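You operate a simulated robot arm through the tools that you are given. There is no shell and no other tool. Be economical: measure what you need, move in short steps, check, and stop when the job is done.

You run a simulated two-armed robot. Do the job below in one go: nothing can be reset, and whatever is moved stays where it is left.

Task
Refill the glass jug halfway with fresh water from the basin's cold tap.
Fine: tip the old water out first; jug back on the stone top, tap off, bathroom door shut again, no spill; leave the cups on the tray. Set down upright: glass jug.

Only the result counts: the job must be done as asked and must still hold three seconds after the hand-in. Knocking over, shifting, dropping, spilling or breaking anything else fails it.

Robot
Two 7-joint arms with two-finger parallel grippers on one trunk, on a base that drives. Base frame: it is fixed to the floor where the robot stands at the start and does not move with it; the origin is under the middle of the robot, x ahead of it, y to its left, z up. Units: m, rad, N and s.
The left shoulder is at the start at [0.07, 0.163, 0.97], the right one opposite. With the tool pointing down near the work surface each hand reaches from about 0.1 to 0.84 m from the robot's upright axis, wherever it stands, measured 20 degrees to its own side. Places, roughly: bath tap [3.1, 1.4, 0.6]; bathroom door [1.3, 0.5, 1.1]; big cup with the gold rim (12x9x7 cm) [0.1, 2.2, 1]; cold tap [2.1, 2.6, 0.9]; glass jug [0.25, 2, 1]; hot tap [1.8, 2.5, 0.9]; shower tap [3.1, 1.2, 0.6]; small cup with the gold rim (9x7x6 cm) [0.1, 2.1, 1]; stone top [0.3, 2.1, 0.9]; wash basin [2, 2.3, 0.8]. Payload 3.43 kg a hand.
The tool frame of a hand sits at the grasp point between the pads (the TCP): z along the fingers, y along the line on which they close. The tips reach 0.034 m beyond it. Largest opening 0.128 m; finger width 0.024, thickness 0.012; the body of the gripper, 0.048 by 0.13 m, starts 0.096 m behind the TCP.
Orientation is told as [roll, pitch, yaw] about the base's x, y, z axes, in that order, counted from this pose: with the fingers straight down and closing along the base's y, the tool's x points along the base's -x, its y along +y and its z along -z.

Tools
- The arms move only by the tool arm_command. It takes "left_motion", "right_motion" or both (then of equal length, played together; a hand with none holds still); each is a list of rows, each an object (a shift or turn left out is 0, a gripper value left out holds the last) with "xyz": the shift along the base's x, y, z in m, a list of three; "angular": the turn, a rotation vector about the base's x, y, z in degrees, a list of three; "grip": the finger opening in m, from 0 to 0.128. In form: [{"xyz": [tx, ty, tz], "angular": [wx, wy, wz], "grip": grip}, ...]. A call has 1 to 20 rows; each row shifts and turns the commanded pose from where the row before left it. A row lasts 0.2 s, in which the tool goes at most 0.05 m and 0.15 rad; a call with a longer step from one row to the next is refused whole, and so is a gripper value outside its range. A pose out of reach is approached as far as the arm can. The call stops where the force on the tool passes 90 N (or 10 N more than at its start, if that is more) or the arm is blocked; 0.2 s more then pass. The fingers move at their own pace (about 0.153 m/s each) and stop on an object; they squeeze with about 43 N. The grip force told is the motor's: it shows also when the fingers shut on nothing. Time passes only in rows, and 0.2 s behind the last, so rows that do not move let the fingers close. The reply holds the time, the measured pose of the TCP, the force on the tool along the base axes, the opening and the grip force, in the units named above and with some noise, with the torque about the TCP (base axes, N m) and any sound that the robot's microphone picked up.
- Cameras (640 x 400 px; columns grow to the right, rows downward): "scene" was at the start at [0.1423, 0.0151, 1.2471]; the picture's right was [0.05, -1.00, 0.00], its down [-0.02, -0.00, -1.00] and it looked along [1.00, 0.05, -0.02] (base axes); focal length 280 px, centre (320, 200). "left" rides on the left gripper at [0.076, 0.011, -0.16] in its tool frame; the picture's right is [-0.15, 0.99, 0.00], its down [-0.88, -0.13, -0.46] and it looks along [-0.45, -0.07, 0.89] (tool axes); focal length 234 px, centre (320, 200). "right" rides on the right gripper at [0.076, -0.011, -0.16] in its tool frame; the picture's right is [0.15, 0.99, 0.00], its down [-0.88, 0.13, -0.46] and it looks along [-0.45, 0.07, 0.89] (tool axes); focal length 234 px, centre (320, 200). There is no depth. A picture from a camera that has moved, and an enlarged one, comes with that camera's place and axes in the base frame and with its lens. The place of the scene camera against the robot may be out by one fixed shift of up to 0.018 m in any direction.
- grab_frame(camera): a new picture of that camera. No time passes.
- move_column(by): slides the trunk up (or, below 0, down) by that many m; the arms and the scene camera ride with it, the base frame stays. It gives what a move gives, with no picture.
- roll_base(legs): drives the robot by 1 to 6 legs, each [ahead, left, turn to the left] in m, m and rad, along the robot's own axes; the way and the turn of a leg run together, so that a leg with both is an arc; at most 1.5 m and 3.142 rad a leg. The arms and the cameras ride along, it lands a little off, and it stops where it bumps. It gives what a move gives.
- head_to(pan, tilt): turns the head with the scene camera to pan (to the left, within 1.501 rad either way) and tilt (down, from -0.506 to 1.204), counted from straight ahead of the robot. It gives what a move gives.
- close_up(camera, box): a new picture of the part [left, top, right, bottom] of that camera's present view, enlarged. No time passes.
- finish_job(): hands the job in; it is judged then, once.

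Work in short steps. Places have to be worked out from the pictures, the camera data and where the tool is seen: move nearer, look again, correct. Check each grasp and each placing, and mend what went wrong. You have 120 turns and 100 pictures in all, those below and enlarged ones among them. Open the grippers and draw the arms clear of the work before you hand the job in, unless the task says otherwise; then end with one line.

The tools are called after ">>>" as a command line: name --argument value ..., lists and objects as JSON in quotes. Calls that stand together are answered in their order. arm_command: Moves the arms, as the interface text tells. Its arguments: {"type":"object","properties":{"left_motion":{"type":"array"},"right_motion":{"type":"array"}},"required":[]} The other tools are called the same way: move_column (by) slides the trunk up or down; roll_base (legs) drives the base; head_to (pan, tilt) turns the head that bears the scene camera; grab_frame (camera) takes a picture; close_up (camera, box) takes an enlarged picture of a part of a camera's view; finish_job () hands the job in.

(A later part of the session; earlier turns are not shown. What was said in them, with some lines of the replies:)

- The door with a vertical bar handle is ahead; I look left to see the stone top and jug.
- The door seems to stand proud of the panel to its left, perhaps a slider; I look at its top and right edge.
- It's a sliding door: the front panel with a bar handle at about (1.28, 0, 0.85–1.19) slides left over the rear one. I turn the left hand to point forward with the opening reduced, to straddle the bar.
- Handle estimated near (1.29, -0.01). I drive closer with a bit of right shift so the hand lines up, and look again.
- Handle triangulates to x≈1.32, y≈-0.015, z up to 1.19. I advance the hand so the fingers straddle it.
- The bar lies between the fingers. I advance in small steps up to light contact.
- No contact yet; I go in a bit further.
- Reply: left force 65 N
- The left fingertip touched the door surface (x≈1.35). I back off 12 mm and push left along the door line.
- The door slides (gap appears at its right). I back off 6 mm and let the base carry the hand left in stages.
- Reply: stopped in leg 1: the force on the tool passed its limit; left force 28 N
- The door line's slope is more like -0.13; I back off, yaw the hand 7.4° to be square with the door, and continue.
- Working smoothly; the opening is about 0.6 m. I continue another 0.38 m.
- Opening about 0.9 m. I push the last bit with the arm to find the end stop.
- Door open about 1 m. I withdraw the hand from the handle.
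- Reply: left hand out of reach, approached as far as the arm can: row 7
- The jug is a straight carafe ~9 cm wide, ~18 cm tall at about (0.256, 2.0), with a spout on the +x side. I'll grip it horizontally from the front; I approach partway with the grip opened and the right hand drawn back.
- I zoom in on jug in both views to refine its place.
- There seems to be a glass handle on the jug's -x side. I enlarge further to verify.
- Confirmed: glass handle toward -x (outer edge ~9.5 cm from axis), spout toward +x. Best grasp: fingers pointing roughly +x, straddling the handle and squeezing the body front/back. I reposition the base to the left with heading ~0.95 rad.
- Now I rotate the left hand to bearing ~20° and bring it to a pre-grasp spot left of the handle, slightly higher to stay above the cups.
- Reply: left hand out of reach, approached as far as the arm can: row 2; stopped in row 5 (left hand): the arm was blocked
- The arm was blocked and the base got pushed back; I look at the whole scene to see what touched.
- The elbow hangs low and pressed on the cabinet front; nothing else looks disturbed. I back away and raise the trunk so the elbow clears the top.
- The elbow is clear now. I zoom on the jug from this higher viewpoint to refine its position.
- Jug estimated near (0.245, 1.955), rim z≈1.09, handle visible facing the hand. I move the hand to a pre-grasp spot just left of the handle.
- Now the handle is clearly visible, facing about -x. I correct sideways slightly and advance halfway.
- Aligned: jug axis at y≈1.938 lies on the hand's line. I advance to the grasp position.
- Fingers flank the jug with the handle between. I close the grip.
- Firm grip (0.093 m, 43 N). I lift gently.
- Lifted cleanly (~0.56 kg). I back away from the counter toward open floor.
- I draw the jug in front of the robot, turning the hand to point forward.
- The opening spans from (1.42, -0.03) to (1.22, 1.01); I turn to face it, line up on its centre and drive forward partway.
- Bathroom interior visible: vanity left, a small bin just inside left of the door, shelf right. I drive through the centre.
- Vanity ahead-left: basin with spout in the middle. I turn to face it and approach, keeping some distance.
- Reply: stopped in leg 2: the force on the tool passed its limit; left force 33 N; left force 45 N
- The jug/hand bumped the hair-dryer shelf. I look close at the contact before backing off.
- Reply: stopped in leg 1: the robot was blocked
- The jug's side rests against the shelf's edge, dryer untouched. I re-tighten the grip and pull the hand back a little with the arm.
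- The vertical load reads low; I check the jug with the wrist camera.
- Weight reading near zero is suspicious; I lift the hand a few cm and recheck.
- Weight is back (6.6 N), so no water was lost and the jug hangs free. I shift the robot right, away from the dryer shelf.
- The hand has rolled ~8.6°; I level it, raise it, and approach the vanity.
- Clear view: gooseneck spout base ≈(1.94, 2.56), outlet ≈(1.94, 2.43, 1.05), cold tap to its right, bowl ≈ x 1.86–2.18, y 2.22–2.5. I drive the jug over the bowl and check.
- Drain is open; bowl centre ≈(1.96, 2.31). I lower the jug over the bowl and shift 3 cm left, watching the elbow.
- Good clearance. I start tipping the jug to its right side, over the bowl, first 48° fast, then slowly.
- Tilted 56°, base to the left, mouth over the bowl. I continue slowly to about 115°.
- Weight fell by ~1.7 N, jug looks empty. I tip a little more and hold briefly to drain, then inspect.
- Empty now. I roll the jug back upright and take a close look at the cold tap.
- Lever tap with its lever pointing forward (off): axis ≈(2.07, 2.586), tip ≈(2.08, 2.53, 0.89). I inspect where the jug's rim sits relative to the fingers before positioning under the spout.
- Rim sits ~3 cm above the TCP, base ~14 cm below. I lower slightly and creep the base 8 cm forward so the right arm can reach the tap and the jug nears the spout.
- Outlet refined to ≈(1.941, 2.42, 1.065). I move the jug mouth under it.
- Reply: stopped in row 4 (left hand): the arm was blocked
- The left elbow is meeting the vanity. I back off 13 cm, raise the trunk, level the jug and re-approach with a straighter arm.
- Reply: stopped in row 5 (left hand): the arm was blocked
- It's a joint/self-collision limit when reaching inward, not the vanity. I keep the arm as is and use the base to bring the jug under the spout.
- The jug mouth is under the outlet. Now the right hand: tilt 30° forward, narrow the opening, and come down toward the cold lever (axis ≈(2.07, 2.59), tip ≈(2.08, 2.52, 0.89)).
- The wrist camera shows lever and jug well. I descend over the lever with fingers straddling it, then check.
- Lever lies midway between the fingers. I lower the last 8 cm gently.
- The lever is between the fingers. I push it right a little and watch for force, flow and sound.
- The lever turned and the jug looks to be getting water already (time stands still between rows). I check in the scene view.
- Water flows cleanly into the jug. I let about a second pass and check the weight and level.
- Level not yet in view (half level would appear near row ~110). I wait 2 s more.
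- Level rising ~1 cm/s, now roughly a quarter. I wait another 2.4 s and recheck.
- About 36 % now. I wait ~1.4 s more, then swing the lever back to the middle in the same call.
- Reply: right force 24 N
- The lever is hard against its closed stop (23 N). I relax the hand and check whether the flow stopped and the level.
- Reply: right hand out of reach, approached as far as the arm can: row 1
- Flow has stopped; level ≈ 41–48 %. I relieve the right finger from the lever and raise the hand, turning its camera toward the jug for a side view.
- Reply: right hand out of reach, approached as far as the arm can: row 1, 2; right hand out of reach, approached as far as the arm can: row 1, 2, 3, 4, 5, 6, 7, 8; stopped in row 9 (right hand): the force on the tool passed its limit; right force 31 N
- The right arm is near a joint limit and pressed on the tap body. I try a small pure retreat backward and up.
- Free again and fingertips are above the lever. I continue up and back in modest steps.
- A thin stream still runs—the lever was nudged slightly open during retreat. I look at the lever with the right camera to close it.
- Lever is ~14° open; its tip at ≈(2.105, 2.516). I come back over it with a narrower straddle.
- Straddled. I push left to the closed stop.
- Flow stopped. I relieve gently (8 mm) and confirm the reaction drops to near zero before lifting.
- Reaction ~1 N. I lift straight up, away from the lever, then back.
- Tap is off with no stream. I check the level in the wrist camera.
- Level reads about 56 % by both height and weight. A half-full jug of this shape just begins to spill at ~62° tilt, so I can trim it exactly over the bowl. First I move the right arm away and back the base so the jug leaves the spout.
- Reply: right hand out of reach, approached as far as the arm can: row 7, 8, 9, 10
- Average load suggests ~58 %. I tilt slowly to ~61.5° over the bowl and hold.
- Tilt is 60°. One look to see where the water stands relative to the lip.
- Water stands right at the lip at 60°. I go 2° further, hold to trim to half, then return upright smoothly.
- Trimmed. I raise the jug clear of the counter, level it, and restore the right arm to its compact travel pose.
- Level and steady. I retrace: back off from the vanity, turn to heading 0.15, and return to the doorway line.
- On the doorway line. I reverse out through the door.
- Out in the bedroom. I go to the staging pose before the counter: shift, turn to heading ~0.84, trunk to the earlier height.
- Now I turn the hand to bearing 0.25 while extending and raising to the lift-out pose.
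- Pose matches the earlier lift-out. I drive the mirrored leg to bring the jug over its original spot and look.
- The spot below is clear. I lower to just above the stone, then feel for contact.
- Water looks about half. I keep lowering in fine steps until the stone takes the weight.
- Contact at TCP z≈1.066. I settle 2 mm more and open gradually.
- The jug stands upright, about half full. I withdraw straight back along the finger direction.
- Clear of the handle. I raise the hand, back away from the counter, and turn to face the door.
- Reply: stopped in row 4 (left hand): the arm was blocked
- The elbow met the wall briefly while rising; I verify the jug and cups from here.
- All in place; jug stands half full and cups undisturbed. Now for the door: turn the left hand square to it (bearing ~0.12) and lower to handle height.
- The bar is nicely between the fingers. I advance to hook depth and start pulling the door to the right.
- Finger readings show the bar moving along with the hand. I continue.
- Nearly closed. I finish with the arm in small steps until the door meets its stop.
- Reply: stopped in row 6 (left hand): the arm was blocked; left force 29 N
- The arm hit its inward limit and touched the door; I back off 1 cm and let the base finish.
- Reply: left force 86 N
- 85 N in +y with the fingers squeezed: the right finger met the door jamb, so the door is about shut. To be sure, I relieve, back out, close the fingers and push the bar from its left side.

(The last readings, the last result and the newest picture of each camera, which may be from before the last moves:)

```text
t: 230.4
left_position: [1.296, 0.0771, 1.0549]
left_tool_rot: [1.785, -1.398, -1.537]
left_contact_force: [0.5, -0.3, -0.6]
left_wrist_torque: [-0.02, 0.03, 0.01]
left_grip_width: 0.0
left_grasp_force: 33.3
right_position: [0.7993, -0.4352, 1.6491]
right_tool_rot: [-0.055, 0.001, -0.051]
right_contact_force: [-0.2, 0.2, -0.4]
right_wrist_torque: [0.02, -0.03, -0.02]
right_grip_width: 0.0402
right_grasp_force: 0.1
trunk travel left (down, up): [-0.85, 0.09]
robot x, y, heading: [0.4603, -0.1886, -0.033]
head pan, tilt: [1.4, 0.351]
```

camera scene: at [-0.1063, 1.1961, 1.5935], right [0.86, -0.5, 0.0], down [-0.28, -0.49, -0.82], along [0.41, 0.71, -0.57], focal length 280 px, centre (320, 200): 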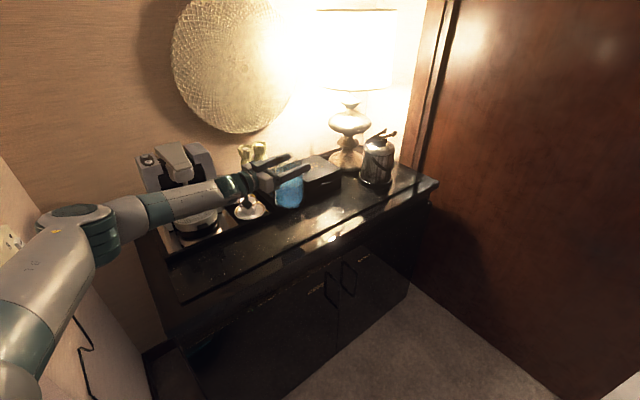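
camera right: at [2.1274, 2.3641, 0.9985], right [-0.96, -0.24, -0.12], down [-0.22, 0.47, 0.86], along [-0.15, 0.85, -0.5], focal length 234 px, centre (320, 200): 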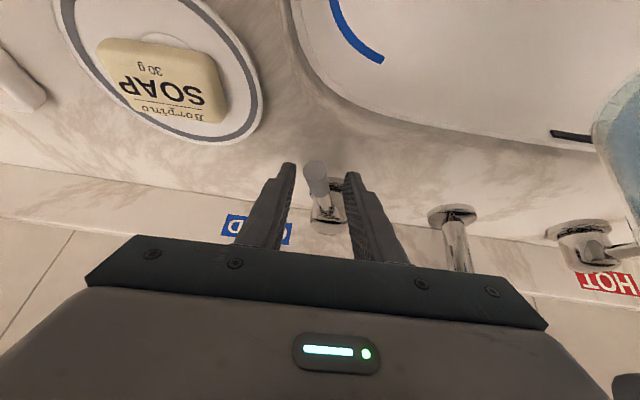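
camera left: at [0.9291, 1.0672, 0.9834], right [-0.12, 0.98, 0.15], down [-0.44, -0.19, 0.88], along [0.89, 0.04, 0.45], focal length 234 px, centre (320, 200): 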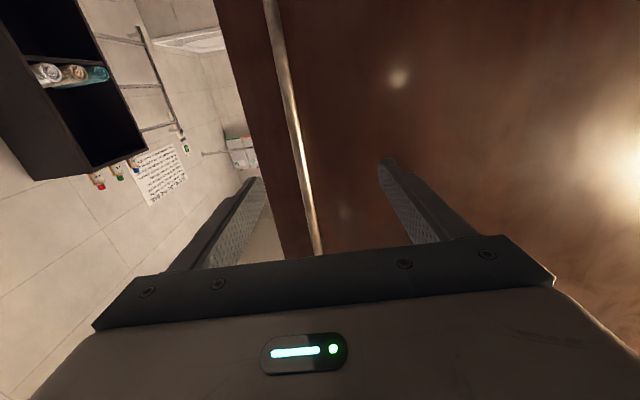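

>>> roll_base --legs '[[0.0085, -0.055, 0]]'

>>> roll_base --legs '[[0.004, -0.03, 0]]'

```text
t: 231.3
left_position: [1.3005, 0.0319, 1.0533]
left_tool_rot: [1.783, -1.403, -1.532]
left_contact_force: [-0.4, 0.0, 0.3]
left_wrist_torque: [-0.01, -0.02, -0.09]
left_grip_width: 0.0
left_grasp_force: 33.0
right_position: [0.8045, -0.4797, 1.6527]
right_tool_rot: [-0.062, -0.001, -0.05]
right_contact_force: [-0.2, 1.4, 0.6]
right_wrist_torque: [-0.12, -0.03, 0.02]
right_grip_width: 0.0398
right_grasp_force: 0.1
trunk travel left (down, up): [-0.85, 0.09]
robot x, y, heading: [0.4665, -0.2405, -0.031]
head pan, tilt: [1.4, 0.351]
```

```text
t: 232.2
left_position: [1.3037, -0.0002, 1.0541]
left_tool_rot: [1.785, -1.4, -1.533]
left_contact_force: [-0.4, 17.9, 2.2]
left_wrist_torque: [-0.18, 0.0, 0.15]
left_grip_width: 0.0
left_grasp_force: 33.3
right_position: [0.8069, -0.515, 1.6507]
right_tool_rot: [-0.058, -0.001, -0.052]
right_contact_force: [0.2, 0.4, 0.6]
right_wrist_torque: [0.0, 0.03, 0.0]
right_grip_width: 0.04
right_grasp_force: 0.0
trunk travel left (down, up): [-0.85, 0.09]
robot x, y, heading: [0.4676, -0.2735, -0.035]
head pan, tilt: [1.4, 0.351]
```

A standing 18 N with the bar at ≈-0.019: that is the closed stop (it started at -0.015). One more small push confirms.

>>> roll_base --legs '[[0.002, -0.015, 0]]'

```text
t: 232.9
left_position: [1.3044, 0.0002, 1.0531]
left_tool_rot: [1.794, -1.402, -1.529]
left_contact_force: [2.1, 48.9, 7.2]
left_wrist_torque: [-0.52, -0.05, 0.48]
left_grip_width: 0.0
left_grasp_force: 32.7
right_position: [0.8091, -0.5199, 1.6515]
right_tool_rot: [-0.061, -0.003, -0.048]
right_contact_force: [0.0, 0.4, -0.4]
right_wrist_torque: [-0.01, -0.02, 0.01]
right_grip_width: 0.04
right_grasp_force: 0.0
trunk travel left (down, up): [-0.85, 0.09]
robot x, y, heading: [0.4728, -0.2871, -0.035]
head pan, tilt: [1.4, 0.351]
```

The bar doesn't budge—door shut. I relieve, withdraw the hand straight back, open both grippers and drive clear.

>>> roll_base --legs '[[-0.003, 0.035, 0]]'

>>> arm_command --left_motion '[{"xyz": [-0.03, 0, 0]}, {"xyz": [-0.04, 0, 0]}, {"xyz": [-0.04, 0, 0]}, {"grip": 0.128}, {}, {}]' --right_motion '[{}, {}, {}, {"grip": 0.128}, {}, {}]'

>>> roll_base --legs '[[-0.35, 0, 0]]'

```text
t: 233.8
left_position: [1.3038, 0.0181, 1.0559]
left_tool_rot: [1.791, -1.388, -1.527]
left_contact_force: [0.3, -0.7, 0.1]
left_wrist_torque: [-0.01, 0.0, 0.1]
left_grip_width: 0.0
left_grasp_force: 33.1
right_position: [0.8087, -0.5106, 1.6471]
right_tool_rot: [-0.045, 0.0, -0.049]
right_contact_force: [0.2, -1.0, 0.3]
right_wrist_torque: [0.17, 0.07, -0.02]
right_grip_width: 0.0397
right_grasp_force: 0.1
trunk travel left (down, up): [-0.85, 0.09]
robot x, y, heading: [0.4675, -0.2549, -0.035]
head pan, tilt: [1.4, 0.351]
```

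```text
t: 235.2
left_position: [1.1925, 0.0331, 1.0601]
left_tool_rot: [1.832, -1.377, -1.564]
left_contact_force: [-0.9, -0.1, -0.2]
left_wrist_torque: [0.02, 0.0, -0.01]
left_grip_width: 0.1279
left_grasp_force: 0.1
right_position: [0.8079, -0.4991, 1.6504]
right_tool_rot: [-0.054, -0.002, -0.047]
right_contact_force: [-0.1, -0.2, 0.0]
right_wrist_torque: [-0.03, -0.02, -0.01]
right_grip_width: 0.1281
right_grasp_force: 0.0
trunk travel left (down, up): [-0.85, 0.09]
robot x, y, heading: [0.4665, -0.2523, -0.03]
head pan, tilt: [1.4, 0.351]
```

```text
t: 237.4
left_position: [0.8448, 0.0439, 1.0556]
left_tool_rot: [1.792, -1.377, -1.525]
left_contact_force: [0.2, -0.2, -1.0]
left_wrist_torque: [-0.02, -0.02, 0.02]
left_grip_width: 0.128
left_grasp_force: 0.1
right_position: [0.462, -0.4882, 1.6483]
right_tool_rot: [-0.052, 0.003, -0.05]
right_contact_force: [0.8, -0.3, 0.1]
right_wrist_torque: [0.02, 0.03, -0.03]
right_grip_width: 0.1281
right_grasp_force: 0.1
trunk travel left (down, up): [-0.85, 0.09]
robot x, y, heading: [0.1199, -0.2398, -0.036]
head pan, tilt: [1.4, 0.351]
```

Jug set back upright and half full, tap off, door shut, both hands open and clear; I hand in.

>>> finish_job

```text
The job is handed in.
```

The job is handed in: the glass jug is back upright on the stone top with about half a jug of fresh cold water. The old water went down the basin, the cold tap is off, the bathroom door is shut, and I saw no spills and the cups still on the tray. I had no pictures left after setting up at the door, so I confirmed it was shut by pushing the handle against its stop. On the way in, the jug bumped the edge of the hair-dryer shelf, but nothing spilled and the dryer did not move.
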